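You operate a simulated robot arm through the tools that you are given. There is no shell and no other tool. Be economical: measure what you need, move in short steps, check, and stop when the job is done.

Carry out the task below with a simulated robot arm. There is one attempt and no reset: what you move stays moved.

## Task
Flow-test the converter on the stand at full air and put it on the step for its reading.
Fine: blower off before you unclamp; leave the valve at full.

Only the result counts: the job must be done as asked and must still hold three seconds after the hand-in. Knocking over, shifting, dropping, spilling or breaking anything else fails it.

## Robot
A 6-joint arm with a two-finger parallel gripper, fixed in place. Base frame: the origin is at the foot of the arm, x ahead of it, y to its left, z up. Readings come in mm, degrees, newtons and seconds.
With the tool pointing down near the work surface it reaches from about 460 to 880 mm from the base axis. Its first joint turns from -115.0 to 115.0 degrees. Payload 4.2 kg.
Tool frame: the origin (TCP) lies between the finger pads and is the grasp point; the fingertips stand 23 mm ahead of it; z points along the fingers, y is the line along which they close. The gripper opens to 94 mm. The fingers are 38 mm wide and 10 mm thick; the gripper's body (54 by 96 mm) begins 39 mm behind the TCP.
Orientation is that of the tool frame in the base frame, as a unit quaternion [x, y, z, w]. With the fingers straight down and closing along the base's y, the tool's x points along the base's -x, its y along +y and its z along -z.

## Interface
- The arm moves only by the tool move_arm. Its argument "steps" is a list of rows, each a list of 6 numbers: the shift along the tool's x, y, z in mm, then the turn, a rotation vector about the tool's x, y, z in degrees. In form: [[dx, dy, dz, rx, ry, rz], ...]. A call has 1 to 12 rows; each row is the pose to reach, as a shift and turn from the pose commanded when the call began, along the tool's axes at that moment. "jaw" is the finger opening in mm, from 0 to 94, set as the call begins (left out, the last holds). A row lasts 0.2 s, in which the tool goes at most 50 mm and 8.6 degrees; a call with a longer step from one row to the next is refused whole, and so is a gripper value outside its range. Where a pose cannot be reached the arm comes as near as it can. A force on the tool above 90 N (or 10 N above the force at the start of the call, whichever is more), or a blocked arm, ends the call early, and 0.2 s more pass. The fingers move at their own pace (about 108 mm/s each) and stop on an object; they squeeze with about 21 N. The grip force told is the motor's: it shows also when the fingers shut on nothing. Time passes only in rows, and 0.2 s behind the last, so rows that repeat a pose let the fingers close. The reply holds the time, the measured pose of the TCP, the force on the tool along the base axes, the opening and the grip force, in the units named above and with some noise.
- Cameras (640 x 400 px; columns grow to the right, rows downward): "scene" is fixed at [52.7, -638.9, 1729.6]; the picture's right is [0.21, -0.98, 0.00], its down [-0.77, -0.17, -0.62] and it looks along [0.60, 0.13, -0.79] (base axes); focal length 297 px, centre (320, 200). "wrist" rides on the gripper at [86, 16, -75] in the tool frame; the picture's right is [-0.18, 0.98, 0.00], its down [-0.58, -0.11, -0.81] and it looks along [-0.79, -0.15, 0.59] (tool axes); focal length 243 px, centre (320, 200). There is no depth. A picture from a camera that has moved, and an enlarged one, comes with that camera's place and axes in the base frame and with its lens. The place of the scene camera against the robot may be out by one fixed shift of up to 18 mm in any direction.
- capture(camera): a new picture of that camera. It takes no simulated time.
- slide_trunk(by): slides the trunk up (or, below 0, down) by that many mm; the arm rides with it, the base frame stays. It gives what a move gives, with no picture.
- close_up(camera, box): a new picture of the part [left, top, right, bottom] of that camera's present view, enlarged. It takes no simulated time.
- sign_off(): hands the job in; it is judged then, once.

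Work in short steps. Places have to be worked out from the pictures, the camera data and where the tool is seen: move nearer, look again, correct. Check each grasp and each placing, and mend what went wrong. You have 120 turns and 64 pictures in all, those below and enlarged ones among them. Open the gripper and draw the arm clear of the work before you hand the job in, unless the task says otherwise; then end with one line.

The tools are called after ">>>" as name(argument=value, ...) on one line, values as JSON. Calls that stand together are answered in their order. move_arm: Moves the arm, as the interface text tells. Its arguments: {"type":"object","properties":{"steps":{"type":"array"},"jaw":{"type":"number"}},"required":["steps"]} The other tools are called the same way: slide_trunk (by) slides the trunk up or down; capture (camera) takes a picture; close_up (camera, box) takes an enlarged picture of a part of a camera's view; sign_off () hands the job in.

At the start:

```text
t: 0.0
ee_pos: [461.6, -389.6, 1371.8]
tool_rot: [0.001, 1.0, 0.0, 0.0]
ft_force: [0.1, -0.2, 0.3]
gripper_width: 94.0
gripper_force: 0.0
trunk travel left (down, up): [-825.0, 165.0]
```

scene: 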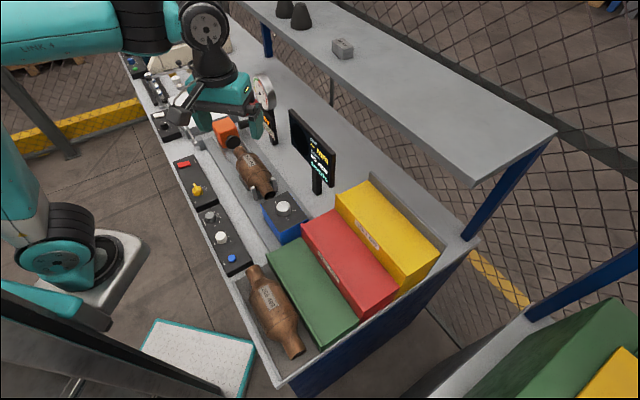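
wrist: 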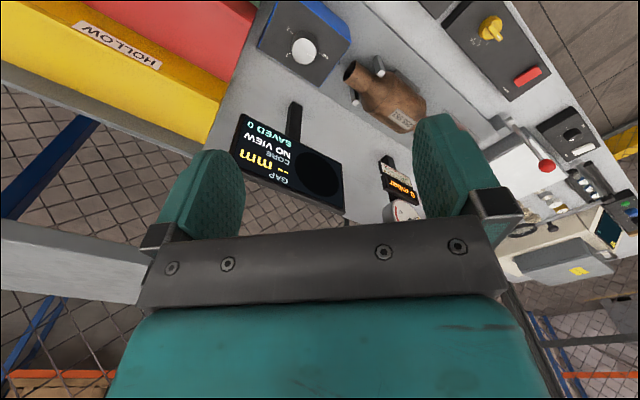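

I'll look closely at the bench first, in two enlarged scene views.

>>> close_up(camera="scene", box=[120, 40, 280, 140])

>>> close_up(camera="scene", box=[150, 130, 350, 270])

>>> close_up(camera="wrist", box=[340, 0, 640, 290])

```text
4.00 times, centred on (200, 90) of scene
camera zoom: at [52.7, -638.9, 1729.6], right [0.21, -0.98, 0.0], down [-0.77, -0.17, -0.62], along [0.6, 0.13, -0.79], focal length 1186 px, centre (800, 640)
```

zoom: 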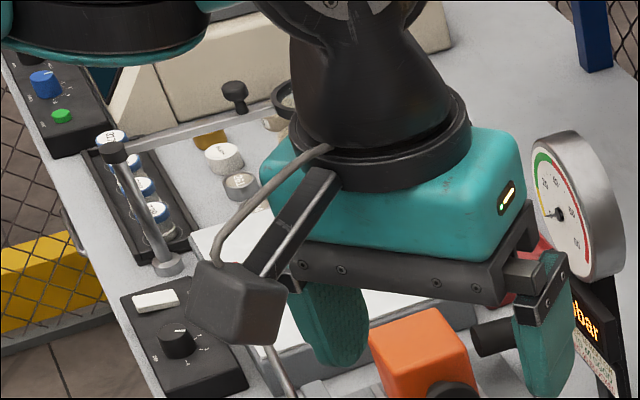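

```text
2.86 times, centred on (250, 200) of scene
camera zoom: at [52.7, -638.9, 1729.6], right [0.21, -0.98, 0.0], down [-0.77, -0.17, -0.62], along [0.6, 0.13, -0.79], focal length 848 px, centre (520, 200)
```

zoom: 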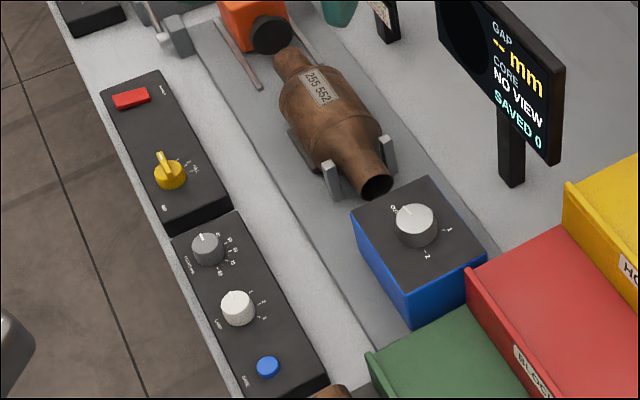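

```text
1.38 times, centred on (490, 145) of wrist
camera zoom: at [376.1, -372.6, 1445.2], right [0.18, 0.98, 0.0], down [0.58, -0.11, 0.81], along [0.79, -0.15, -0.59], focal length 335 px, centre (86, 276)
```

zoom: 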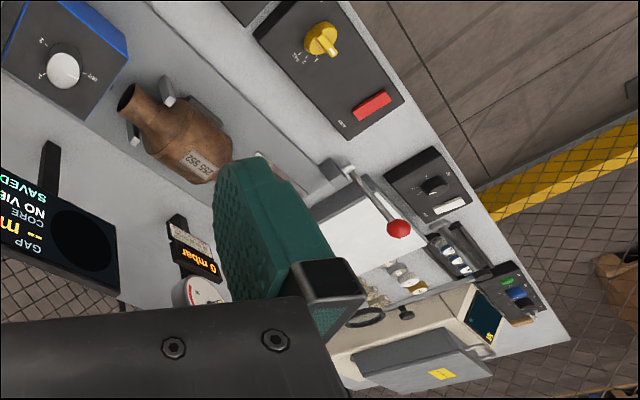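

The arm hides part of the bench. I'll enlarge the mbar display's card and the other labels from both cameras.

>>> close_up(camera="wrist", box=[365, 145, 445, 225])

>>> close_up(camera="scene", box=[240, 70, 290, 150])

>>> close_up(camera="scene", box=[230, 180, 450, 370])

```text
5.00 times, centred on (405, 185) of wrist
camera zoom: at [376.1, -372.6, 1445.2], right [0.18, 0.98, 0.0], down [0.58, -0.11, 0.81], along [0.79, -0.15, -0.59], focal length 1213 px, centre (-105, 275)
```

zoom: 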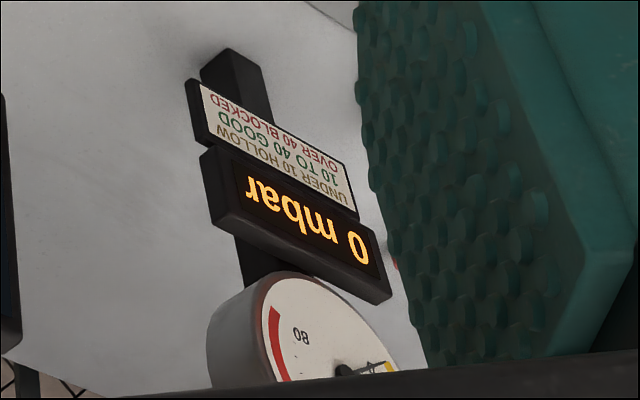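

```text
5.00 times, centred on (265, 110) of scene
camera zoom: at [52.7, -638.9, 1729.6], right [0.21, -0.98, 0.0], down [-0.77, -0.17, -0.62], along [0.6, 0.13, -0.79], focal length 1483 px, centre (595, 650)
```

zoom: 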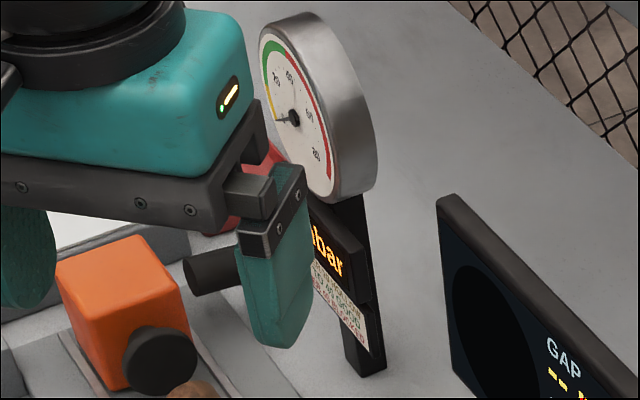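

```text
2.11 times, centred on (340, 275) of scene
camera zoom: at [52.7, -638.9, 1729.6], right [0.21, -0.98, 0.0], down [-0.77, -0.17, -0.62], along [0.6, 0.13, -0.79], focal length 624 px, centre (278, 42)
```

zoom: 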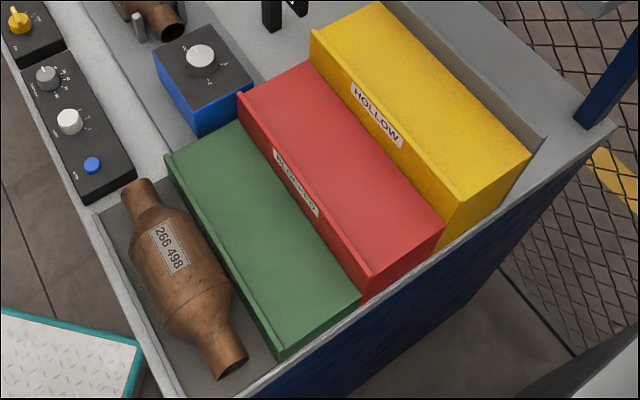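

The steps read: green is good (10–40 mbar), red is blocked, yellow is hollow. The bench runs diagonally at about 45°, so I turn the tool left to look along it at the stand, clamp and controls.

>>> move_arm(steps=[[0, 0, 0, 0, 0, -8.5], [0, 0, 0, 0, 0, -17], [0, 0, 0, 0, 0, -25.5], [0, 0, 0, 0, 0, -34], [0, 0, 0, 0, 0, -42]])

>>> capture(camera="wrist")

>>> capture(camera="scene")

```text
t: 1.2
ee_pos: [461.9, -388.9, 1372.1]
tool_rot: [-0.359, 0.933, 0.0, 0.0]
ft_force: [0.0, -0.1, -0.1]
gripper_width: 93.9
gripper_force: 0.0
trunk travel left (down, up): [-825.0, 165.0]
```

```text
55 pictures are left
camera wrist: at [387.3, -434.7, 1445.5], right [-0.52, 0.85, 0.0], down [0.5, 0.31, 0.81], along [0.69, 0.42, -0.59], focal length 243 px, centre (320, 200)
```

wrist: 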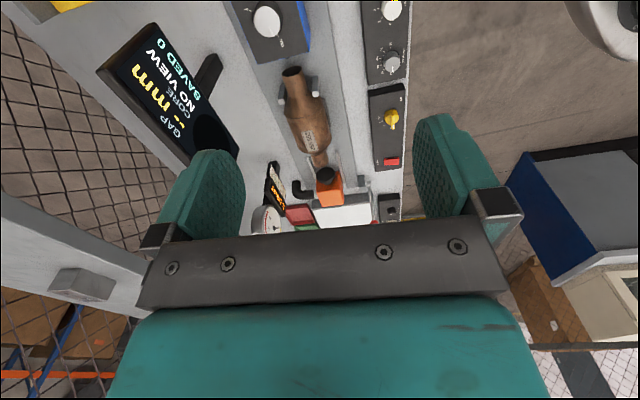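

```text
54 pictures are left
```

scene: 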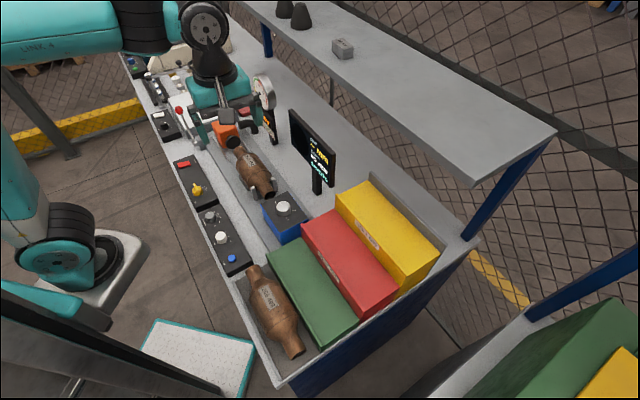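

The view shows the stand with the orange nozzle block and the lever beyond it. I move along the bench and lower to see the controls more clearly.

>>> move_arm(steps=[[-38, 12, 17, 0, 0, 0], [-76, 24, 35, 0, 0, 0], [-114, 36, 52, 0, 0, 0], [-152, 49, 70, 0, 0, 0], [-190, 61, 88, 0, 0, 0], [-227, 73, 105, 0, 0, 0], [-262, 85, 122, 0, 0, 0]])

>>> capture(camera="wrist")

>>> close_up(camera="wrist", box=[240, 0, 480, 150])

```text
t: 2.8
ee_pos: [598.8, -150.4, 1246.9]
tool_rot: [-0.358, 0.934, 0.0, 0.0]
ft_force: [-0.4, -0.1, -1.0]
gripper_width: 94.0
gripper_force: 0.1
trunk travel left (down, up): [-825.0, 165.0]
```

```text
53 pictures are left
camera wrist: at [524.6, -195.8, 1321.4], right [-0.52, 0.85, 0.0], down [0.5, 0.31, 0.81], along [0.69, 0.42, -0.59], focal length 243 px, centre (320, 200)
```

wrist: 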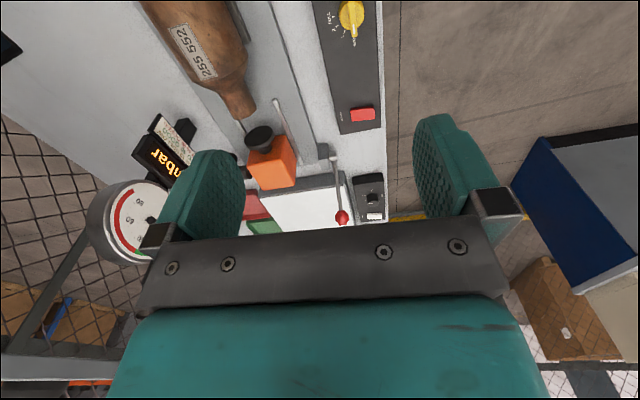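

```text
2.67 times, centred on (360, 75) of wrist
camera zoom: at [524.6, -195.8, 1321.4], right [-0.52, 0.85, 0.0], down [0.5, 0.31, 0.81], along [0.69, 0.42, -0.59], focal length 647 px, centre (213, 533)
```

zoom: 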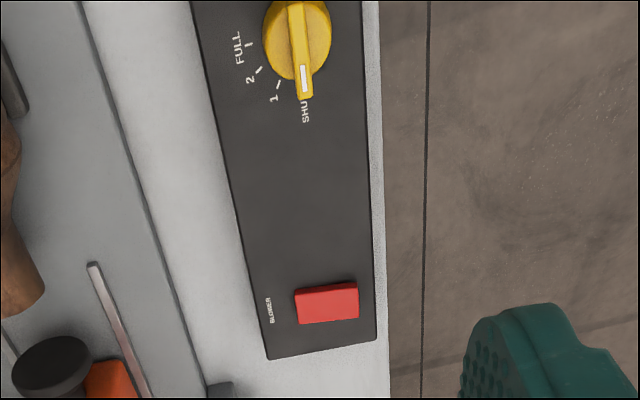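

Panel read: the yellow valve is at SHUT with FULL 90° clockwise seen from above; the red switch is the BLOWER. Now I look at the clamp lever.

>>> close_up(camera="wrist", box=[230, 90, 420, 240])

>>> close_up(camera="scene", box=[120, 60, 300, 200])

```text
2.67 times, centred on (325, 165) of wrist
camera zoom: at [524.6, -195.8, 1321.4], right [-0.52, 0.85, 0.0], down [0.5, 0.31, 0.81], along [0.69, 0.42, -0.59], focal length 647 px, centre (307, 293)
```

zoom: 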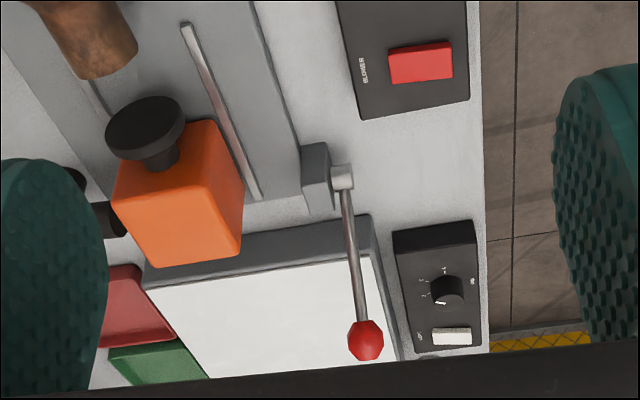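

```text
2.86 times, centred on (210, 130) of scene
camera zoom: at [52.7, -638.9, 1729.6], right [0.21, -0.98, 0.0], down [-0.77, -0.17, -0.62], along [0.6, 0.13, -0.79], focal length 848 px, centre (634, 400)
```

zoom: 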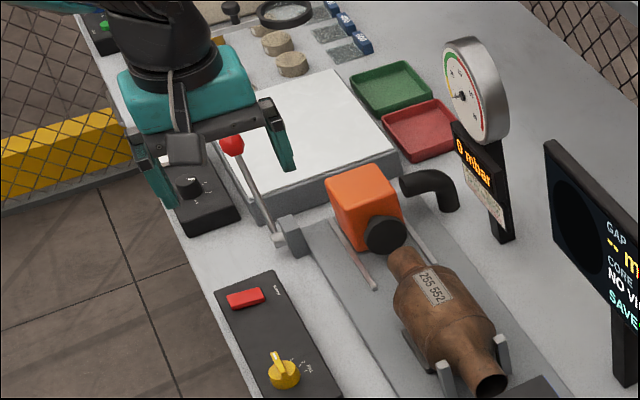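

The clamp lever (red ball) leans away from the stand, with its ball at about (876, 73, 1046); swinging it towards the converter should advance the orange head. I hover short of and above the ball to refine its position.

>>> move_arm(jaw=60, steps=[[-42, -2, 12, 0, 0, 0], [-84, -4, 24, 0, 0, 0], [-126, -6, 36, 0, 0, 0], [-168, -8, 48, 0, 0, 0], [-210, -10, 60, 0, 0, 0], [-250, -12, 75, 0, 0, 0], [-285, -15, 88, 0, 0, 0]])

>>> capture(camera="wrist")

>>> close_up(camera="scene", box=[120, 60, 300, 200])

```text
t: 4.4
ee_pos: [819.1, 28.6, 1162.3]
tool_rot: [-0.359, 0.933, 0.0, 0.0]
ft_force: [-0.4, -0.9, 0.3]
gripper_width: 59.8
gripper_force: 0.1
trunk travel left (down, up): [-825.0, 165.0]
```

```text
49 pictures are left
camera wrist: at [745.5, -18.0, 1235.6], right [-0.52, 0.85, 0.0], down [0.5, 0.31, 0.81], along [0.69, 0.42, -0.59], focal length 243 px, centre (320, 200)
```

wrist: 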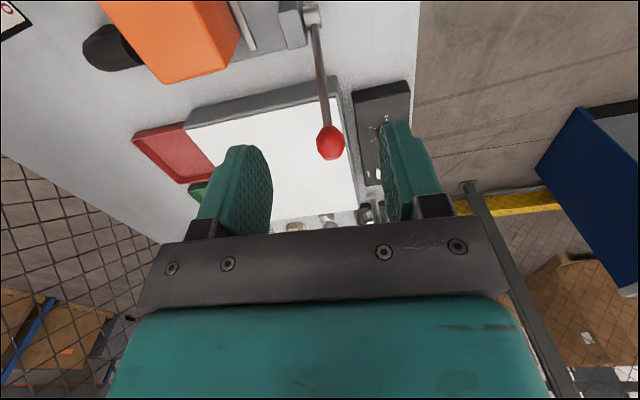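

```text
2.86 times, centred on (210, 130) of scene
camera zoom: at [52.7, -638.9, 1729.6], right [0.21, -0.98, 0.0], down [-0.77, -0.17, -0.62], along [0.6, 0.13, -0.79], focal length 848 px, centre (634, 400)
```

zoom: 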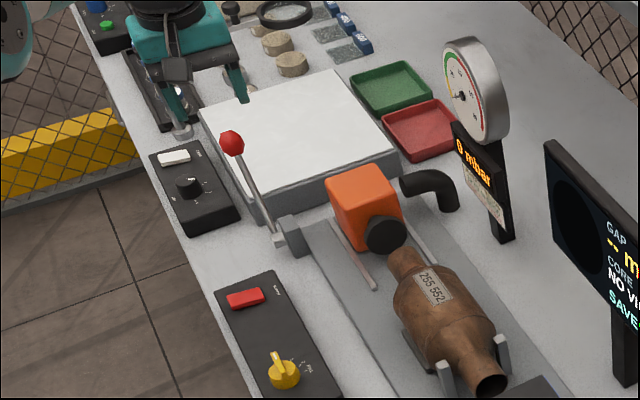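

Triangulating both wrist views puts the ball at about (881, 76, 1043) and the pivot at about (828, 21, 933), a lever roughly 134 mm long leaning back 35°. I move over the ball, descend and look.

>>> move_arm(steps=[[-38, -3, 30, 0, 0, -1.7], [-77, -6, 60, 0, 0, -3.5], [-78, -6, 90, 0, 0, -3.5], [-78, -6, 117, 0, 0, -3.5], [-78, -6, 117, 0, 0, -3.5]])

>>> capture(camera="wrist")

```text
t: 5.6
ee_pos: [871.6, 71.4, 1054.0]
tool_rot: [-0.386, 0.922, 0.0, 0.001]
ft_force: [0.0, 1.7, -0.7]
gripper_width: 59.9
gripper_force: 0.0
out of reach, approached as far as the arm can: row 2, 3, 4, 5
trunk travel left (down, up): [-825.0, 165.0]
```

```text
47 pictures are left
camera wrist: at [800.2, 20.1, 1127.7], right [-0.57, 0.82, 0.0], down [0.49, 0.34, 0.81], along [0.66, 0.46, -0.59], focal length 243 px, centre (320, 200)
```

wrist: 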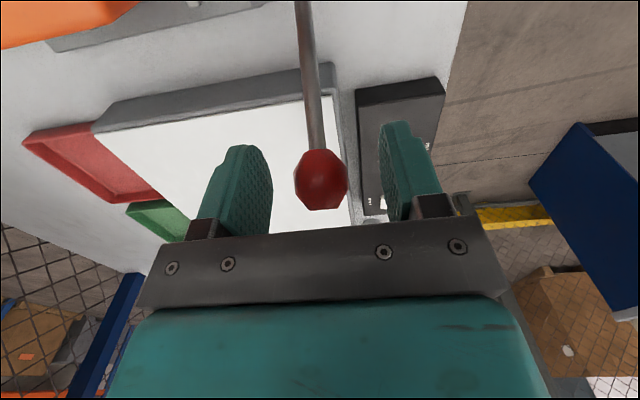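

The ball sits between the fingers, slightly ahead and below the TCP. The arm is at its reach limit, so I lower 9 mm with the trunk.

>>> slide_trunk(by=-9)

```text
t: 6.2
ee_pos: [871.0, 70.2, 1044.3]
tool_rot: [-0.386, 0.922, 0.0, 0.0]
ft_force: [-0.3, 0.7, -0.2]
gripper_width: 60.1
gripper_force: 0.1
trunk travel left (down, up): [-816.0, 174.0]
```

Now I close on the ball and hold.

>>> move_arm(jaw=15, steps=[[0, 0, 0, 0, 0, 0], [0, 0, 0, 0, 0, 0], [0, 0, 0, 0, 0, 0]])

>>> capture(camera="wrist")

```text
t: 7.0
ee_pos: [873.1, 68.5, 1044.8]
tool_rot: [-0.385, 0.923, 0.001, 0.0]
ft_force: [14.5, -7.8, 1.7]
gripper_width: 29.5
gripper_force: 45.2
trunk travel left (down, up): [-816.0, 174.0]
```

```text
46 pictures are left
camera wrist: at [801.2, 18.6, 1118.7], right [-0.57, 0.82, 0.0], down [0.48, 0.34, 0.81], along [0.66, 0.46, -0.59], focal length 243 px, centre (320, 200)
```

wrist: 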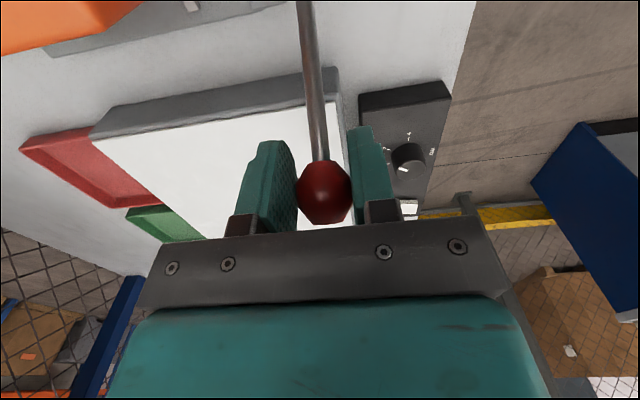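

Ball gripped with a slight side pull of about 16 N. I start the lever swing along its arc in small steps, easing 2 mm sideways.

>>> move_arm(steps=[[10, -2, -6, 0, 0, 0], [19.5, -2, -11, 0, 0, 0], [30, -2, -15.5, 0, 0, 0]])

```text
t: 7.8
ee_pos: [851.9, 48.2, 1059.5]
tool_rot: [-0.386, 0.923, 0.0, 0.0]
ft_force: [13.9, 2.4, 0.4]
gripper_width: 29.5
gripper_force: 44.8
trunk travel left (down, up): [-816.0, 174.0]
```

The lever follows. I continue through vertical.

>>> move_arm(steps=[[11, -1, -3.5, 0, 0, 0], [22.7, -1, -6.2, 0, 0, 0], [34, -1, -7.6, 0, 0, 0], [46, -1, -8.2, 0, 0, 0]])

>>> close_up(camera="scene", box=[160, 60, 300, 200])

```text
t: 8.8
ee_pos: [819.5, 15.9, 1067.8]
tool_rot: [-0.387, 0.922, 0.001, 0.001]
ft_force: [-0.8, 13.3, 5.1]
gripper_width: 28.7
gripper_force: 45.3
trunk travel left (down, up): [-816.0, 174.0]
```

```text
2.86 times, centred on (230, 130) of scene
camera zoom: at [52.7, -638.9, 1729.6], right [0.21, -0.98, 0.0], down [-0.77, -0.17, -0.62], along [0.6, 0.13, -0.79], focal length 848 px, centre (577, 400)
```

zoom: 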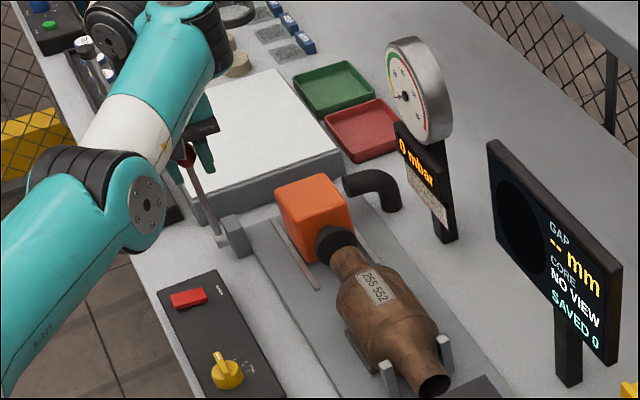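

The head is advancing and the nozzle is now near the inlet. I continue a bit further.

>>> move_arm(steps=[[11, 1, 0, 0, 0, 0], [23, 1, 2, 0, 0, 0], [34, 1, 5, 0, 0, 0]])

>>> close_up(camera="scene", box=[160, 60, 300, 200])

```text
t: 9.8
ee_pos: [822.5, -2.3, 1061.6]
tool_rot: [-0.389, 0.921, 0.005, 0.002]
ft_force: [1.4, -2.5, -0.8]
gripper_width: 0.2
gripper_force: 42.8
out of reach, approached as far as the arm can: row 1, 2, 3
trunk travel left (down, up): [-816.0, 174.0]
stopped in row 3: the force on the tool passed its limit (the readings are from after the stop); the commanded pose is now the measured one
```

```text
2.86 times, centred on (230, 130) of scene
camera zoom: at [52.7, -638.9, 1729.6], right [0.21, -0.98, 0.0], down [-0.77, -0.17, -0.62], along [0.6, 0.13, -0.79], focal length 848 px, centre (577, 400)
```

zoom: 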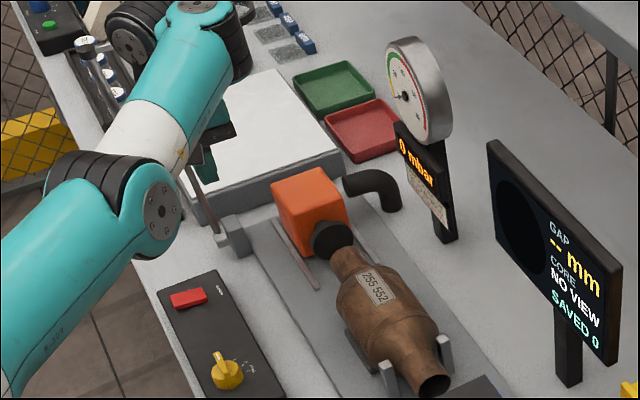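

The ball slipped from the fingers. I look at the lever with the wrist camera.

>>> capture(camera="wrist")

>>> capture(camera="scene")

```text
43 pictures are left
camera wrist: at [751.1, -53.9, 1135.6], right [-0.58, 0.82, 0.01], down [0.48, 0.33, 0.81], along [0.66, 0.47, -0.59], focal length 243 px, centre (320, 200)
```

wrist: 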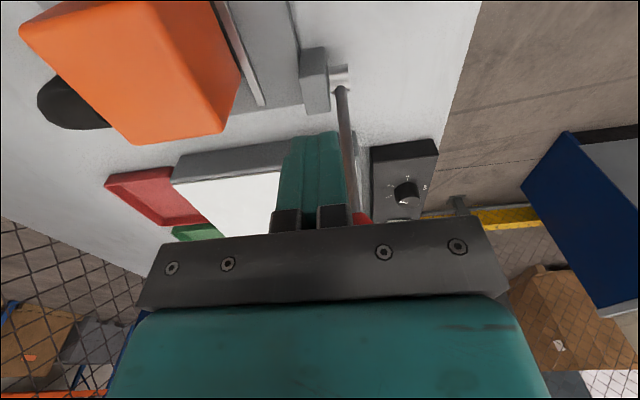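

```text
42 pictures are left
```

scene: 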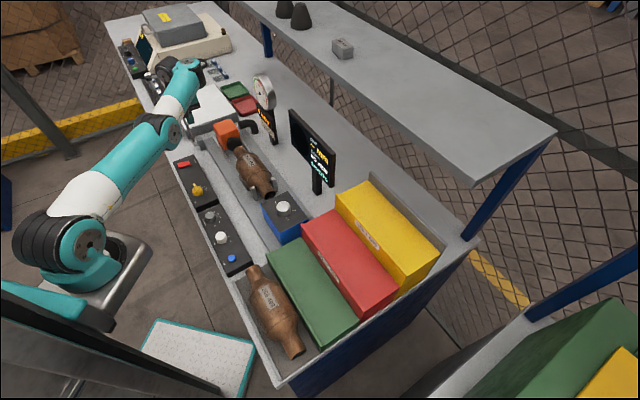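

The ball is now behind and beside the closed fingers with the lever near vertical: the grip wasn't strong enough against the seal. I'll rise, go behind the ball and push it with the closed fingers.

>>> move_arm(jaw=0, steps=[[0, 0, -32, 0, 0, 0], [0, 0, -64, 0, 0, 0], [-36, 6, -64, 0, 0, 0], [-74, 12.5, -64, 0, 0, 0], [-74, 12.5, -64, 0, 0, 0]])

>>> capture(camera="wrist")

```text
t: 11.0
ee_pos: [861.9, 66.4, 1131.6]
tool_rot: [-0.395, 0.919, 0.006, 0.003]
ft_force: [-0.4, -0.4, 1.0]
gripper_width: 0.0
gripper_force: 21.0
trunk travel left (down, up): [-816.0, 174.0]
```

```text
41 pictures are left
camera wrist: at [791.1, 13.4, 1204.3], right [-0.59, 0.81, 0.01], down [0.48, 0.34, 0.81], along [0.65, 0.48, -0.58], focal length 243 px, centre (320, 200)
```

wrist: 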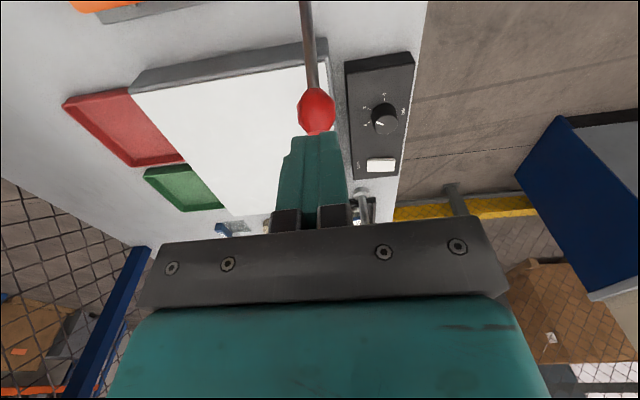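

The lever has fallen back to its start position, so I need to redo it. First I test, free of contact, whether the arm can reach poses along the arc.

>>> move_arm(jaw=60, steps=[[38, -1, 10, 0, 0, 0], [76, -3, 31, 0, 0, 0], [112, -3, 34, 0, 0, 0], [148, -3, 40, 0, 0, 0]])

```text
t: 12.0
ee_pos: [825.5, -34.3, 1089.7]
tool_rot: [-0.394, 0.919, 0.005, 0.003]
ft_force: [0.1, 0.8, 0.5]
gripper_width: 60.4
gripper_force: 0.0
out of reach, approached as far as the arm can: row 2, 3, 4
trunk travel left (down, up): [-816.0, 174.0]
```

The arm sticks at this stretched posture. I try rising while retreating to bend the elbow.

>>> move_arm(steps=[[20, -10, -30, 0, 0, 0], [40, -25, -60, 0, 0, 0], [60, -40, -80, 0, 0, 0]])

>>> capture(camera="scene")

```text
t: 12.8
ee_pos: [817.5, -107.5, 1170.3]
tool_rot: [-0.395, 0.919, 0.007, 0.003]
ft_force: [-0.5, 0.9, -0.7]
gripper_width: 60.2
gripper_force: 0.1
out of reach, approached as far as the arm can: row 1, 2, 3
trunk travel left (down, up): [-816.0, 174.0]
```

```text
40 pictures are left
```

scene: 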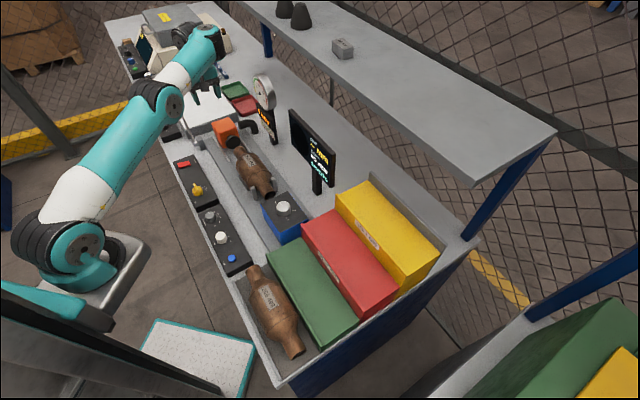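

The arm is nearly straight and doesn't bend at the elbow. I tilt the tool a little while pulling back to break the straight posture.

>>> move_arm(steps=[[20, 20, -10, 0, -5, 0], [40, 40, -20, 0, -10, 0], [60, 60, -30, 0, -15, 0], [80, 80, -40, 0, -20, 0]])

```text
t: 13.8
ee_pos: [858.3, -110.9, 1197.4]
tool_rot: [-0.388, 0.904, 0.074, 0.165]
ft_force: [-1.2, 0.1, 1.6]
gripper_width: 59.7
gripper_force: 0.0
out of reach, approached as far as the arm can: row 1, 2, 3, 4
trunk travel left (down, up): [-816.0, 174.0]
```

Pulling the wrist alone isn't bending the elbow. I command a large retreat to an earlier free pose near (600, -150, 1300).

>>> move_arm(steps=[[26, 27, -28, 0, 4, 0], [52, 54, -56, 0, 8, 0], [78, 80, -83, 0, 12, 0], [104, 107, -110, 0, 16, 0], [131, 134, -138, 0, 20, 0], [158, 160, -166, 0, 20, 0], [158, 160, -166, 0, 20, 0]])

```text
t: 15.4
ee_pos: [653.5, -155.6, 1381.9]
tool_rot: [-0.394, 0.919, 0.008, 0.003]
ft_force: [-1.3, -0.5, 0.1]
gripper_width: 60.1
gripper_force: 0.1
out of reach, approached as far as the arm can: row 1, 2, 3, 4, 5, 6, 7
trunk travel left (down, up): [-816.0, 174.0]
```

The arm follows only a restricted path. I look at its posture now.

>>> capture(camera="scene")

```text
39 pictures are left
```

scene: 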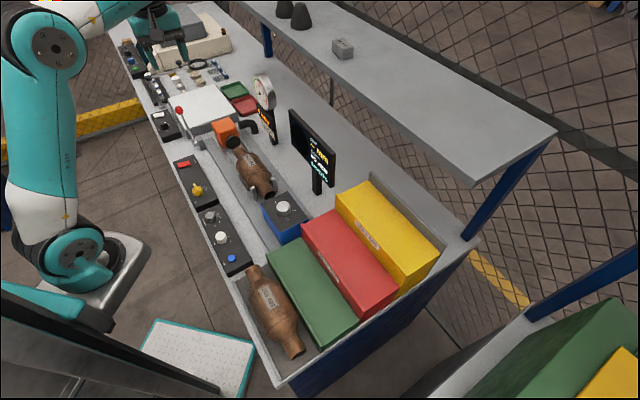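

The elbow is up and bent here, so this looks healthier. I test a plain downward and backward move.

>>> move_arm(steps=[[15, -15, 30, 0, 0, 0], [30, -30, 60, 0, 0, 0], [45, -45, 90, 0, 0, 0], [45, -45, 90, 0, 0, 0]])

```text
t: 16.4
ee_pos: [694.9, -230.4, 1341.4]
tool_rot: [-0.395, 0.919, 0.007, 0.003]
ft_force: [0.1, 0.3, 0.3]
gripper_width: 60.0
gripper_force: 0.1
out of reach, approached as far as the arm can: row 1, 2, 3, 4
trunk travel left (down, up): [-816.0, 174.0]
```

Diagnosis: at full stretch the elbow seems to have flipped to the lower branch, and a wrist limit now blocks retreat. I go back to a stretched pose in free space, then tilt the fingers inward to force the elbow back up.

>>> move_arm(steps=[[-43, 4, 28, 0, 0, 0], [-86, 8, 56, 0, 0, 0], [-130, 12, 85, 0, 0, 0], [-173, 16, 113, 0, 0, 0], [-216, 19, 141, 0, 0, 0], [-255, 19, 141, 0, 8, 0], [-265, 19, 141, 0, 16, 0], [-265, 19, 141, 0, 24, 0], [-265, 19, 141, 0, 32, 0], [-265, 19, 141, 0, 32, 0]])

>>> capture(camera="scene")

```text
refused: row 1 steps farther than a row can; nothing moved
```

```text
38 pictures are left
```

scene: 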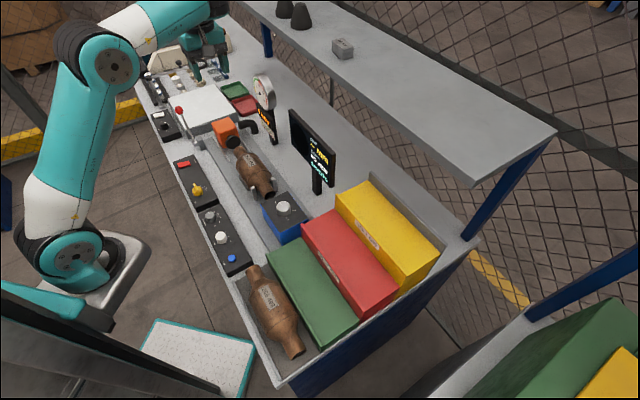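

Row size was over the limit. The picture shows the elbow up with the forearm level, so I instead probe by tilting the fingers inward in place.

>>> move_arm(steps=[[0, 0, 0, 0, 8, 0], [0, 0, 0, 0, 16, 0], [0, 0, 0, 0, 24, 0], [0, 0, 0, 0, 24, 0]])

```text
t: 17.4
ee_pos: [694.8, -229.9, 1341.2]
tool_rot: [-0.388, 0.9, -0.076, -0.185]
ft_force: [-3.7, -16.8, -53.3]
gripper_width: 59.8
gripper_force: 0.1
trunk travel left (down, up): [-816.0, 174.0]
```

The tilt was reached, but a 53 N force shows on the tool. I check for contact before moving further.

>>> capture(camera="scene")

>>> capture(camera="wrist")

```text
37 pictures are left
```

scene: 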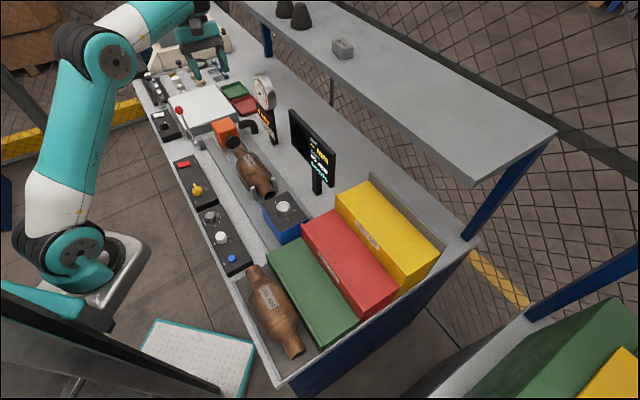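

```text
36 pictures are left
camera wrist: at [650.6, -256.0, 1444.4], right [-0.6, 0.8, -0.06], down [0.67, 0.54, 0.51], along [0.44, 0.26, -0.86], focal length 243 px, centre (320, 200)
```

wrist: 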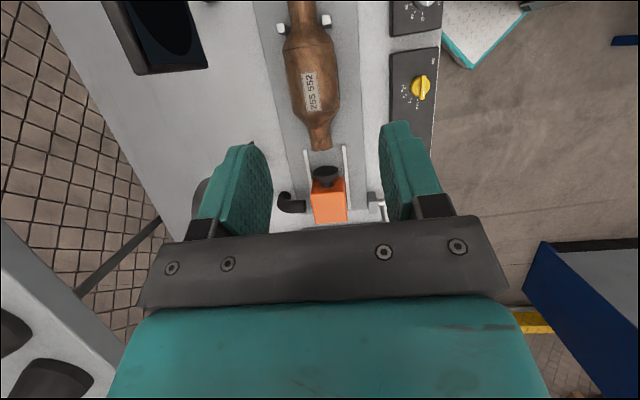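

No outside contact is visible, and the tilted pose was reached exactly. I retreat and descend in this tilted posture.

>>> move_arm(steps=[[10, 20, 15, 0, 0, 0], [20, 40, 30, 0, 0, 0], [30, 60, 45, 0, 0, 0], [41, 79, 61, 0, 0, 0], [41, 79, 61, 0, 0, 0]])

```text
t: 18.6
ee_pos: [631.3, -217.2, 1343.6]
tool_rot: [-0.387, 0.9, -0.075, -0.188]
ft_force: [-0.4, -0.3, -0.1]
gripper_width: 60.0
gripper_force: 0.1
out of reach, approached as far as the arm can: row 2, 3, 4, 5
trunk travel left (down, up): [-816.0, 174.0]
```

Still limited in retreat. I try returning towards the original start pose, untilting on the way.

>>> move_arm(steps=[[35, 1, 10, 0, 0, 0], [70, 2, 19, 0, 0, 0], [105, 3, 29, 0, -4, 0], [140, 4, 38, 0, -10, 0], [175, 5, 48, 0, -17, 0], [209, 5, 57, 0, -24, 0], [209, 5, 57, 0, -24, 0], [209, 5, 57, 0, -24, 0]])

>>> capture(camera="scene")

```text
t: 20.4
ee_pos: [488.9, -379.0, 1404.2]
tool_rot: [-0.394, 0.919, 0.007, 0.003]
ft_force: [-0.3, -0.1, 1.1]
gripper_width: 60.1
gripper_force: 0.0
out of reach, approached as far as the arm can: row 1, 2, 3, 4, 5, 6, 7
trunk travel left (down, up): [-816.0, 174.0]
```

```text
35 pictures are left
```

scene: 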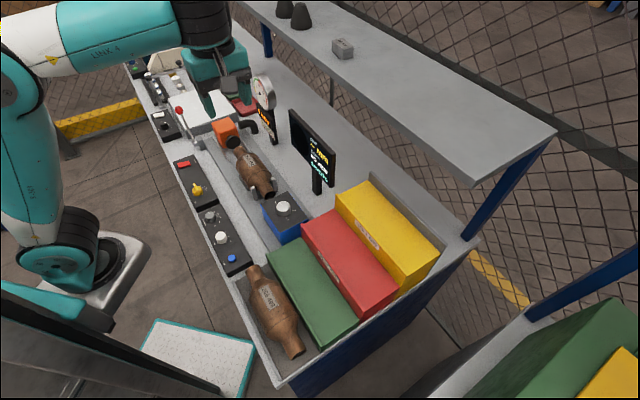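

That pose was reached (last row not flagged). I test a descent from here.

>>> move_arm(steps=[[0, 0, 30, 0, 0, 0], [10, 0, 60, 0, 0, 0], [20, 0, 90, 0, 0, 0], [30, 0, 120, 0, 0, 0], [30, 0, 120, 0, 0, 0]])

```text
t: 21.6
ee_pos: [502.2, -434.2, 1375.0]
tool_rot: [-0.395, 0.919, 0.007, 0.004]
ft_force: [-0.7, 0.5, 0.1]
gripper_width: 60.2
gripper_force: 0.1
out of reach, approached as far as the arm can: row 1, 2, 3, 4, 5
trunk travel left (down, up): [-816.0, 174.0]
```

Still blocked downward. I test whether the tool's yaw is what constrains the arm by turning back to the start yaw and descending.

>>> move_arm(steps=[[5, 0, 0, 0, 0, 8], [10, 0, 0, 0, 0, 16], [10, 0, 0, 0, 0, 24], [10, 0, 0, 0, 0, 32], [10, 0, 0, 0, 0, 40], [10, 0, 0, 0, 0, 46], [10, 0, 30, 0, 0, 46], [10, 0, 60, 0, 0, 46], [10, 0, 90, 0, 0, 46], [10, 0, 90, 0, 0, 46]])

```text
t: 23.8
ee_pos: [524.3, -477.4, 1341.2]
tool_rot: [-0.003, 1.0, 0.008, 0.0]
ft_force: [-1.0, -0.1, -0.2]
gripper_width: 59.9
gripper_force: 0.1
out of reach, approached as far as the arm can: row 7, 8, 9, 10
trunk travel left (down, up): [-816.0, 174.0]
```

Yaw isn't the cause. The restriction appeared after the trunk slide, so I slide it back up 9 mm and test again.

>>> slide_trunk(by=9)

>>> move_arm(steps=[[10, 0, 20, 0, 0, 0], [20, 0, 40, 0, 0, 0], [30, 0, 60, 0, 0, 0], [30, 0, 60, 0, 0, 0]])

```text
t: 24.3
ee_pos: [524.5, -477.0, 1351.4]
tool_rot: [-0.004, 1.0, 0.008, 0.0]
ft_force: [0.2, 0.1, -0.3]
gripper_width: 59.9
gripper_force: 0.0
trunk travel left (down, up): [-825.0, 165.0]
```

```text
t: 25.3
ee_pos: [516.4, -507.2, 1331.3]
tool_rot: [-0.005, 1.0, 0.009, -0.001]
ft_force: [-1.0, 0.1, 0.4]
gripper_width: 60.0
gripper_force: 0.0
out of reach, approached as far as the arm can: row 1, 2, 3, 4
trunk travel left (down, up): [-825.0, 165.0]
```

The trunk wasn't it either. I test a small outward tilt in place to see which wrist direction is free.

>>> move_arm(steps=[[0, 0, 0, 0, -6, 0], [0, 0, 0, 0, -12, 0], [0, 0, 0, 0, -12, 0]])

```text
t: 26.1
ee_pos: [517.5, -508.2, 1330.7]
tool_rot: [-0.006, 0.994, 0.01, 0.106]
ft_force: [0.3, -3.2, -0.7]
gripper_width: 60.0
gripper_force: 0.1
out of reach, approached as far as the arm can: row 1, 2
trunk travel left (down, up): [-825.0, 165.0]
```

The tilt converged only on the repeated last row, so the solver may simply need more time. I undo the tilt and descend with several hold rows.

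>>> move_arm(steps=[[0, 0, 10, 0, 6, 0], [0, 0, 20, 0, 12, 0], [0, 0, 30, 0, 12, 0], [0, 0, 40, 0, 12, 0], [0, 0, 40, 0, 12, 0], [0, 0, 40, 0, 12, 0], [0, 0, 40, 0, 12, 0], [0, 0, 40, 0, 12, 0], [0, 0, 40, 0, 12, 0], [0, 0, 40, 0, 12, 0]])

```text
t: 28.3
ee_pos: [524.1, -506.9, 1290.9]
tool_rot: [-0.004, 1.0, 0.009, 0.0]
ft_force: [0.7, 1.2, -0.7]
gripper_width: 60.3
gripper_force: 0.1
trunk travel left (down, up): [-825.0, 165.0]
```

That worked without any flag: the arm is free again. I continue with a retreat and descent to confirm.

>>> move_arm(steps=[[11, 31, 22, 0, 0, 0], [22, 63, 45, 0, 0, 0], [33, 95, 68, 0, 0, 0], [44, 127, 91, 0, 0, 0], [44, 127, 91, 0, 0, 0]])

```text
t: 29.5
ee_pos: [480.4, -380.4, 1203.3]
tool_rot: [-0.003, 1.0, 0.009, 0.0]
ft_force: [-0.4, 0.2, 0.3]
gripper_width: 60.1
gripper_force: 0.0
trunk travel left (down, up): [-825.0, 165.0]
```

The arm moves freely again; full stretch must be avoided. I'll redo the lever with the fingers tilted outward 25°, which keeps the wrist well inside reach. First I go to a hover, turning back to the bench heading.

>>> move_arm(steps=[[-31, 36, 0, 0, 0, -5], [-62, 73, 0, 0, 0, -10], [-93, 110, 0, 0, 0, -15], [-124, 146, 0, 0, 0, -20], [-155, 183, 0, 0, 0, -25], [-187, 220, 0, 0, 0, -30], [-218, 257, 0, 0, 0, -35], [-249, 293, 0, 0, 0, -40], [-280, 330, 0, 0, 0, -45.5], [-280, 330, 0, 0, 0, -45.5]])

```text
t: 31.7
ee_pos: [759.4, -43.0, 1209.2]
tool_rot: [-0.391, 0.92, 0.007, 0.002]
ft_force: [0.8, 0.6, -0.2]
gripper_width: 59.9
gripper_force: 0.1
trunk travel left (down, up): [-825.0, 165.0]
```

Hover reached. I tilt outward 25° and move to about 60 mm short of the ball along the tilted approach.

>>> move_arm(steps=[[-30, -1, 20, 0, -5, 0], [-60, -2, 42, 0, -10, 0], [-90, -3, 65, 0, -15, 0], [-120, -4, 88, 0, -20, 0], [-144.6, -4.8, 111, 0, -25, 0], [-144.6, -4.8, 111, 0, -25, 0]])

>>> capture(camera="wrist")

```text
t: 33.1
ee_pos: [861.1, 58.2, 1097.8]
tool_rot: [-0.38, 0.898, 0.092, 0.203]
ft_force: [0.4, -0.1, 0.3]
gripper_width: 59.7
gripper_force: 0.1
trunk travel left (down, up): [-825.0, 165.0]
```

```text
34 pictures are left
camera wrist: at [774.4, -9.5, 1127.4], right [-0.59, 0.8, 0.09], down [0.21, 0.04, 0.98], along [0.78, 0.6, -0.19], focal length 243 px, centre (320, 200)
```

wrist: 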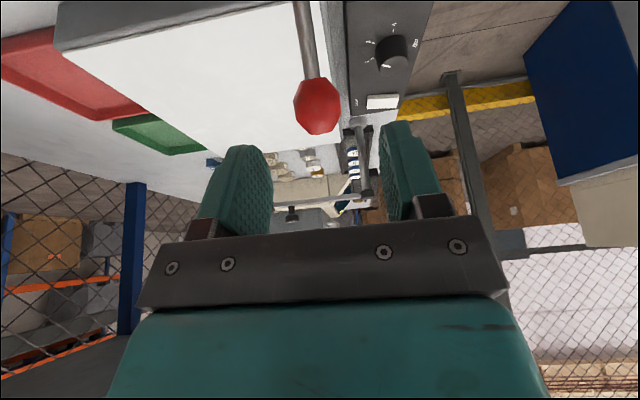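

Ball appears at about (879, 75, 1043), right on the approach line. I advance 60 mm and close firmly.

>>> move_arm(steps=[[0, 0, 20, 0, 0, 0], [0, 0, 40, 0, 0, 0], [1, -1, 60, 0, 0, 0], [1, -1, 60, 0, 0, 0]])

>>> move_arm(jaw=10, steps=[[0, 0, 0, 0, 0, 0], [0, 0, 0, 0, 0, 0], [0, 0, 0, 0, 0, 0]])

```text
t: 34.1
ee_pos: [879.3, 75.2, 1042.8]
tool_rot: [-0.38, 0.898, 0.092, 0.202]
ft_force: [0.2, 0.2, 0.2]
gripper_width: 59.9
gripper_force: 0.0
trunk travel left (down, up): [-825.0, 165.0]
```

```text
t: 34.9
ee_pos: [878.7, 75.3, 1042.7]
tool_rot: [-0.379, 0.898, 0.092, 0.202]
ft_force: [1.8, -0.7, -0.5]
gripper_width: 29.5
gripper_force: 45.8
trunk travel left (down, up): [-825.0, 165.0]
```

Centered grip with almost no side force. I swing the lever along its arc to about 5° short of vertical.

>>> move_arm(steps=[[6, 0, -8.5, 0, 0, 0], [11.9, 0, -16.8, 0, 0, 0], [19.4, 0, -25.6, 0, 0, 0], [27.9, 0, -33.5, 0, 0, 0], [37, 0, -40.7, 0, 0, 0], [46.7, 0, -46.9, 0, 0, 0]])

```text
t: 36.3
ee_pos: [836.4, 31.6, 1067.4]
tool_rot: [-0.38, 0.898, 0.091, 0.203]
ft_force: [4.1, 10.2, 8.3]
gripper_width: 29.9
gripper_force: 45.2
trunk travel left (down, up): [-825.0, 165.0]
```

Tracking well. I continue past vertical to about −15°.

>>> move_arm(steps=[[10, 0, -5.4, 0, 0, 0], [20.9, 0, -10.1, 0, 0, 0], [32, 0, -13.5, 0, 0, 0], [43.1, 0, -16.3, 0, 0, 0]])

>>> close_up(camera="scene", box=[160, 60, 300, 200])

```text
t: 37.3
ee_pos: [801.9, -0.5, 1062.9]
tool_rot: [-0.381, 0.898, 0.092, 0.201]
ft_force: [-7.7, 14.6, 13.4]
gripper_width: 29.7
gripper_force: 45.1
trunk travel left (down, up): [-825.0, 165.0]
```

```text
2.86 times, centred on (230, 130) of scene
camera zoom: at [52.7, -638.9, 1729.6], right [0.21, -0.98, 0.0], down [-0.77, -0.17, -0.62], along [0.6, 0.13, -0.79], focal length 848 px, centre (577, 400)
```

zoom: 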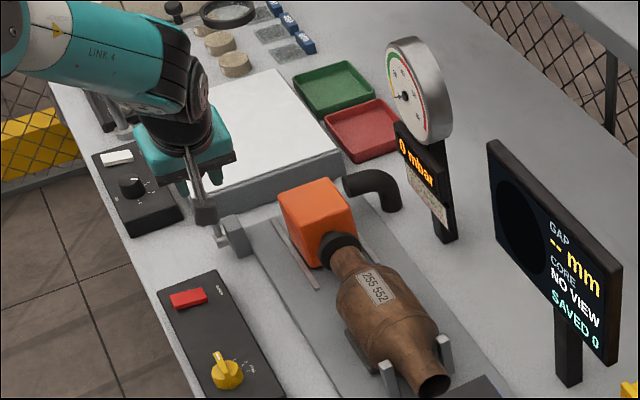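

The nozzle is at the inlet now. I continue a little further, easing sideways and watching the force.

>>> move_arm(steps=[[11, 2, -2.5, 0, 0, 0], [22, 2, -4, 0, 0, 0], [30, 2, -4, 0, 0, 0], [38, 2, -4, 0, 0, 0]])

>>> close_up(camera="scene", box=[160, 60, 300, 200])

```text
t: 38.3
ee_pos: [776.4, -27.2, 1050.1]
tool_rot: [-0.38, 0.898, 0.092, 0.203]
ft_force: [-0.8, 7.4, 10.7]
gripper_width: 29.7
gripper_force: 45.0
trunk travel left (down, up): [-825.0, 165.0]
```

```text
2.86 times, centred on (230, 130) of scene
camera zoom: at [52.7, -638.9, 1729.6], right [0.21, -0.98, 0.0], down [-0.77, -0.17, -0.62], along [0.6, 0.13, -0.79], focal length 848 px, centre (577, 400)
```

zoom: 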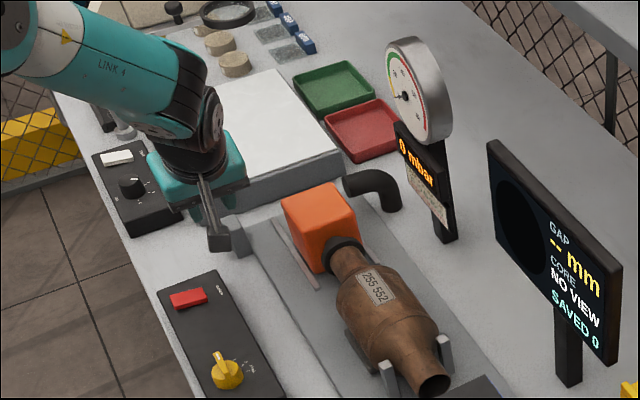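

Head is nearly seated. I continue towards −40° and watch for the end stop.

>>> move_arm(steps=[[7, 1, 1, 0, 0, 0], [14, 1, 2.2, 0, 0, 0], [21, 1, 3.7, 0, 0, 0]])

```text
t: 39.1
ee_pos: [764.2, -40.4, 1037.1]
tool_rot: [-0.378, 0.898, 0.091, 0.204]
ft_force: [-2.0, 1.7, 11.4]
gripper_width: 29.9
gripper_force: 45.1
trunk travel left (down, up): [-825.0, 165.0]
```

No end stop yet; I keep following the arc.

>>> move_arm(steps=[[8, 0, 2, 0, 0, 0], [15, 0, 5, 0, 0, 0], [22, 0, 8, 0, 0, 0]])

>>> close_up(camera="scene", box=[160, 60, 300, 200])

```text
t: 39.9
ee_pos: [750.0, -51.4, 1017.6]
tool_rot: [-0.379, 0.899, 0.092, 0.198]
ft_force: [0.3, -0.3, -0.6]
gripper_width: 10.0
gripper_force: 0.1
trunk travel left (down, up): [-825.0, 165.0]
```

```text
2.86 times, centred on (230, 130) of scene
camera zoom: at [52.7, -638.9, 1729.6], right [0.21, -0.98, 0.0], down [-0.77, -0.17, -0.62], along [0.6, 0.13, -0.79], focal length 848 px, centre (577, 400)
```

zoom: 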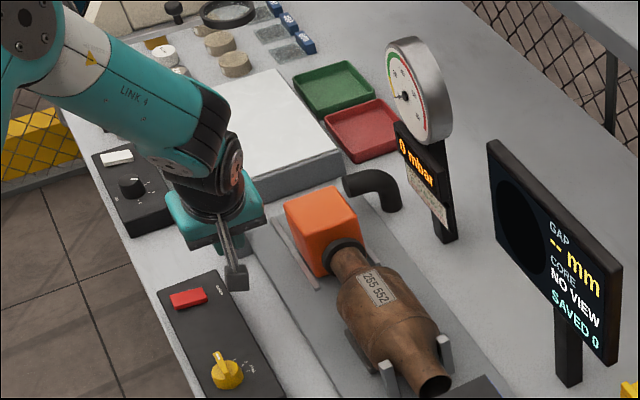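

The ball slipped out, presumably at the lever's stop. I check with the wrist camera.

>>> capture(camera="wrist")

```text
30 pictures are left
camera wrist: at [663.5, -119.3, 1048.1], right [-0.59, 0.8, 0.09], down [0.21, 0.04, 0.98], along [0.78, 0.59, -0.2], focal length 243 px, centre (320, 200)
```

wrist: 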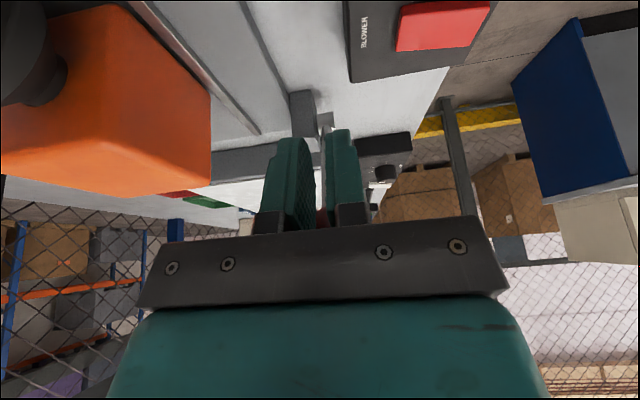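

The lever leans towards me at about −40° with the ball behind the fingers, free of them. I back off along the tool axis and look from above.

>>> move_arm(jaw=30, steps=[[10, 0, -30, 0, 0, 0], [20, 0, -75, 0, 8, 0], [30, 0, -120, 0, 16, 0], [40, 0, -160, 0, 24, 0], [40, 0, -160, 0, 24, 0]])

>>> capture(camera="wrist")

```text
t: 41.1
ee_pos: [679.2, -126.8, 1146.5]
tool_rot: [-0.39, 0.92, 0.01, 0.012]
ft_force: [0.4, 0.1, -0.6]
gripper_width: 30.3
gripper_force: 0.1
trunk travel left (down, up): [-825.0, 165.0]
```

```text
29 pictures are left
camera wrist: at [608.7, -180.4, 1218.9], right [-0.58, 0.82, 0.02], down [0.47, 0.32, 0.82], along [0.66, 0.48, -0.57], focal length 243 px, centre (320, 200)
```

wrist: 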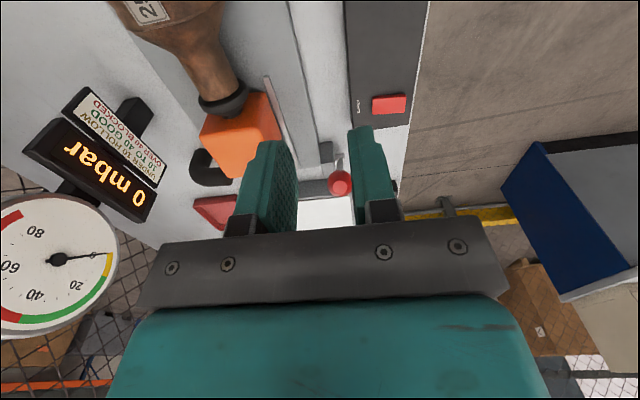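

The nozzle now presses on the inlet and the lever rests at about −35°: clamped. Next the valve: I move above the yellow knob at about (598, −106).

>>> move_arm(jaw=60, steps=[[14, 24, 28, 0, 0.7, 0], [28, 49, 57, 0, 1.3, 0], [41, 73, 86, 0, 1.3, 0], [41, 73, 86, 0, 1.3, 0]])

>>> capture(camera="wrist")

```text
t: 42.1
ee_pos: [600.2, -103.9, 1062.4]
tool_rot: [-0.391, 0.92, 0.006, 0.001]
ft_force: [0.2, 0.2, -0.4]
gripper_width: 60.1
gripper_force: 0.2
trunk travel left (down, up): [-825.0, 165.0]
```

```text
28 pictures are left
camera wrist: at [529.7, -155.6, 1135.7], right [-0.58, 0.82, 0.01], down [0.49, 0.33, 0.81], along [0.66, 0.47, -0.59], focal length 243 px, centre (320, 200)
```

wrist: 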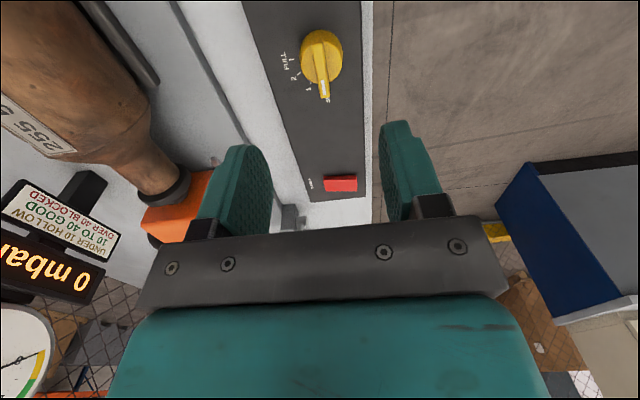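

Knob at about (600, −103), pointer along the bench as expected. I descend with fingertips to about z 962 and recheck.

>>> move_arm(steps=[[0, 0, 40, 0, 0, 0], [0, 0, 77, 0, 0, 0], [0, 0, 77, 0, 0, 0]])

>>> capture(camera="wrist")

```text
t: 42.9
ee_pos: [599.4, -101.4, 983.9]
tool_rot: [-0.39, 0.921, 0.006, 0.001]
ft_force: [-0.7, -0.4, 1.1]
gripper_width: 60.0
gripper_force: 0.0
trunk travel left (down, up): [-825.0, 165.0]
```

```text
27 pictures are left
camera wrist: at [529.3, -153.8, 1057.8], right [-0.58, 0.82, 0.01], down [0.48, 0.33, 0.81], along [0.66, 0.47, -0.59], focal length 243 px, centre (320, 200)
```

wrist: 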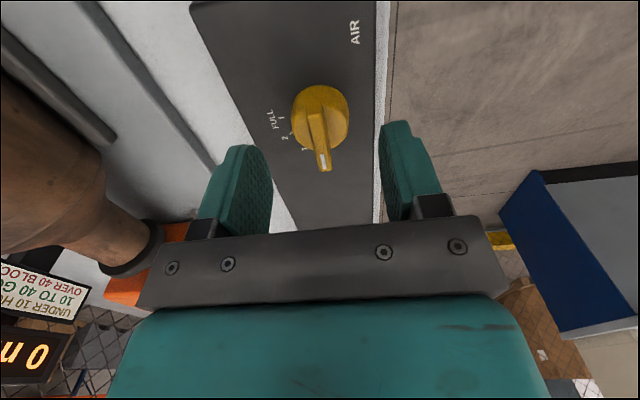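

Knob centre at about (598, −103, 937), directly under the TCP. I lower 18 mm and close to see whether I'm on the bar.

>>> move_arm(steps=[[0, -1, 9, 0, 0, 0], [0, -1, 18, 0, 0, 0], [0, -1, 18, 0, 0, 0]])

>>> move_arm(jaw=6, steps=[[0, 0, 0, 0, 0, 0], [0, 0, 0, 0, 0, 0], [0, 0, 0, 0, 0, 0]])

```text
t: 43.7
ee_pos: [601.9, -102.6, 968.3]
tool_rot: [-0.391, 0.921, 0.007, 0.002]
ft_force: [0.2, 0.2, -0.1]
gripper_width: 60.0
gripper_force: 0.1
trunk travel left (down, up): [-825.0, 165.0]
```

```text
t: 44.5
ee_pos: [599.6, -101.2, 966.8]
tool_rot: [-0.391, 0.92, 0.008, 0.0]
ft_force: [-14.3, 21.1, -2.2]
gripper_width: 30.4
gripper_force: 45.6
trunk travel left (down, up): [-825.0, 165.0]
```

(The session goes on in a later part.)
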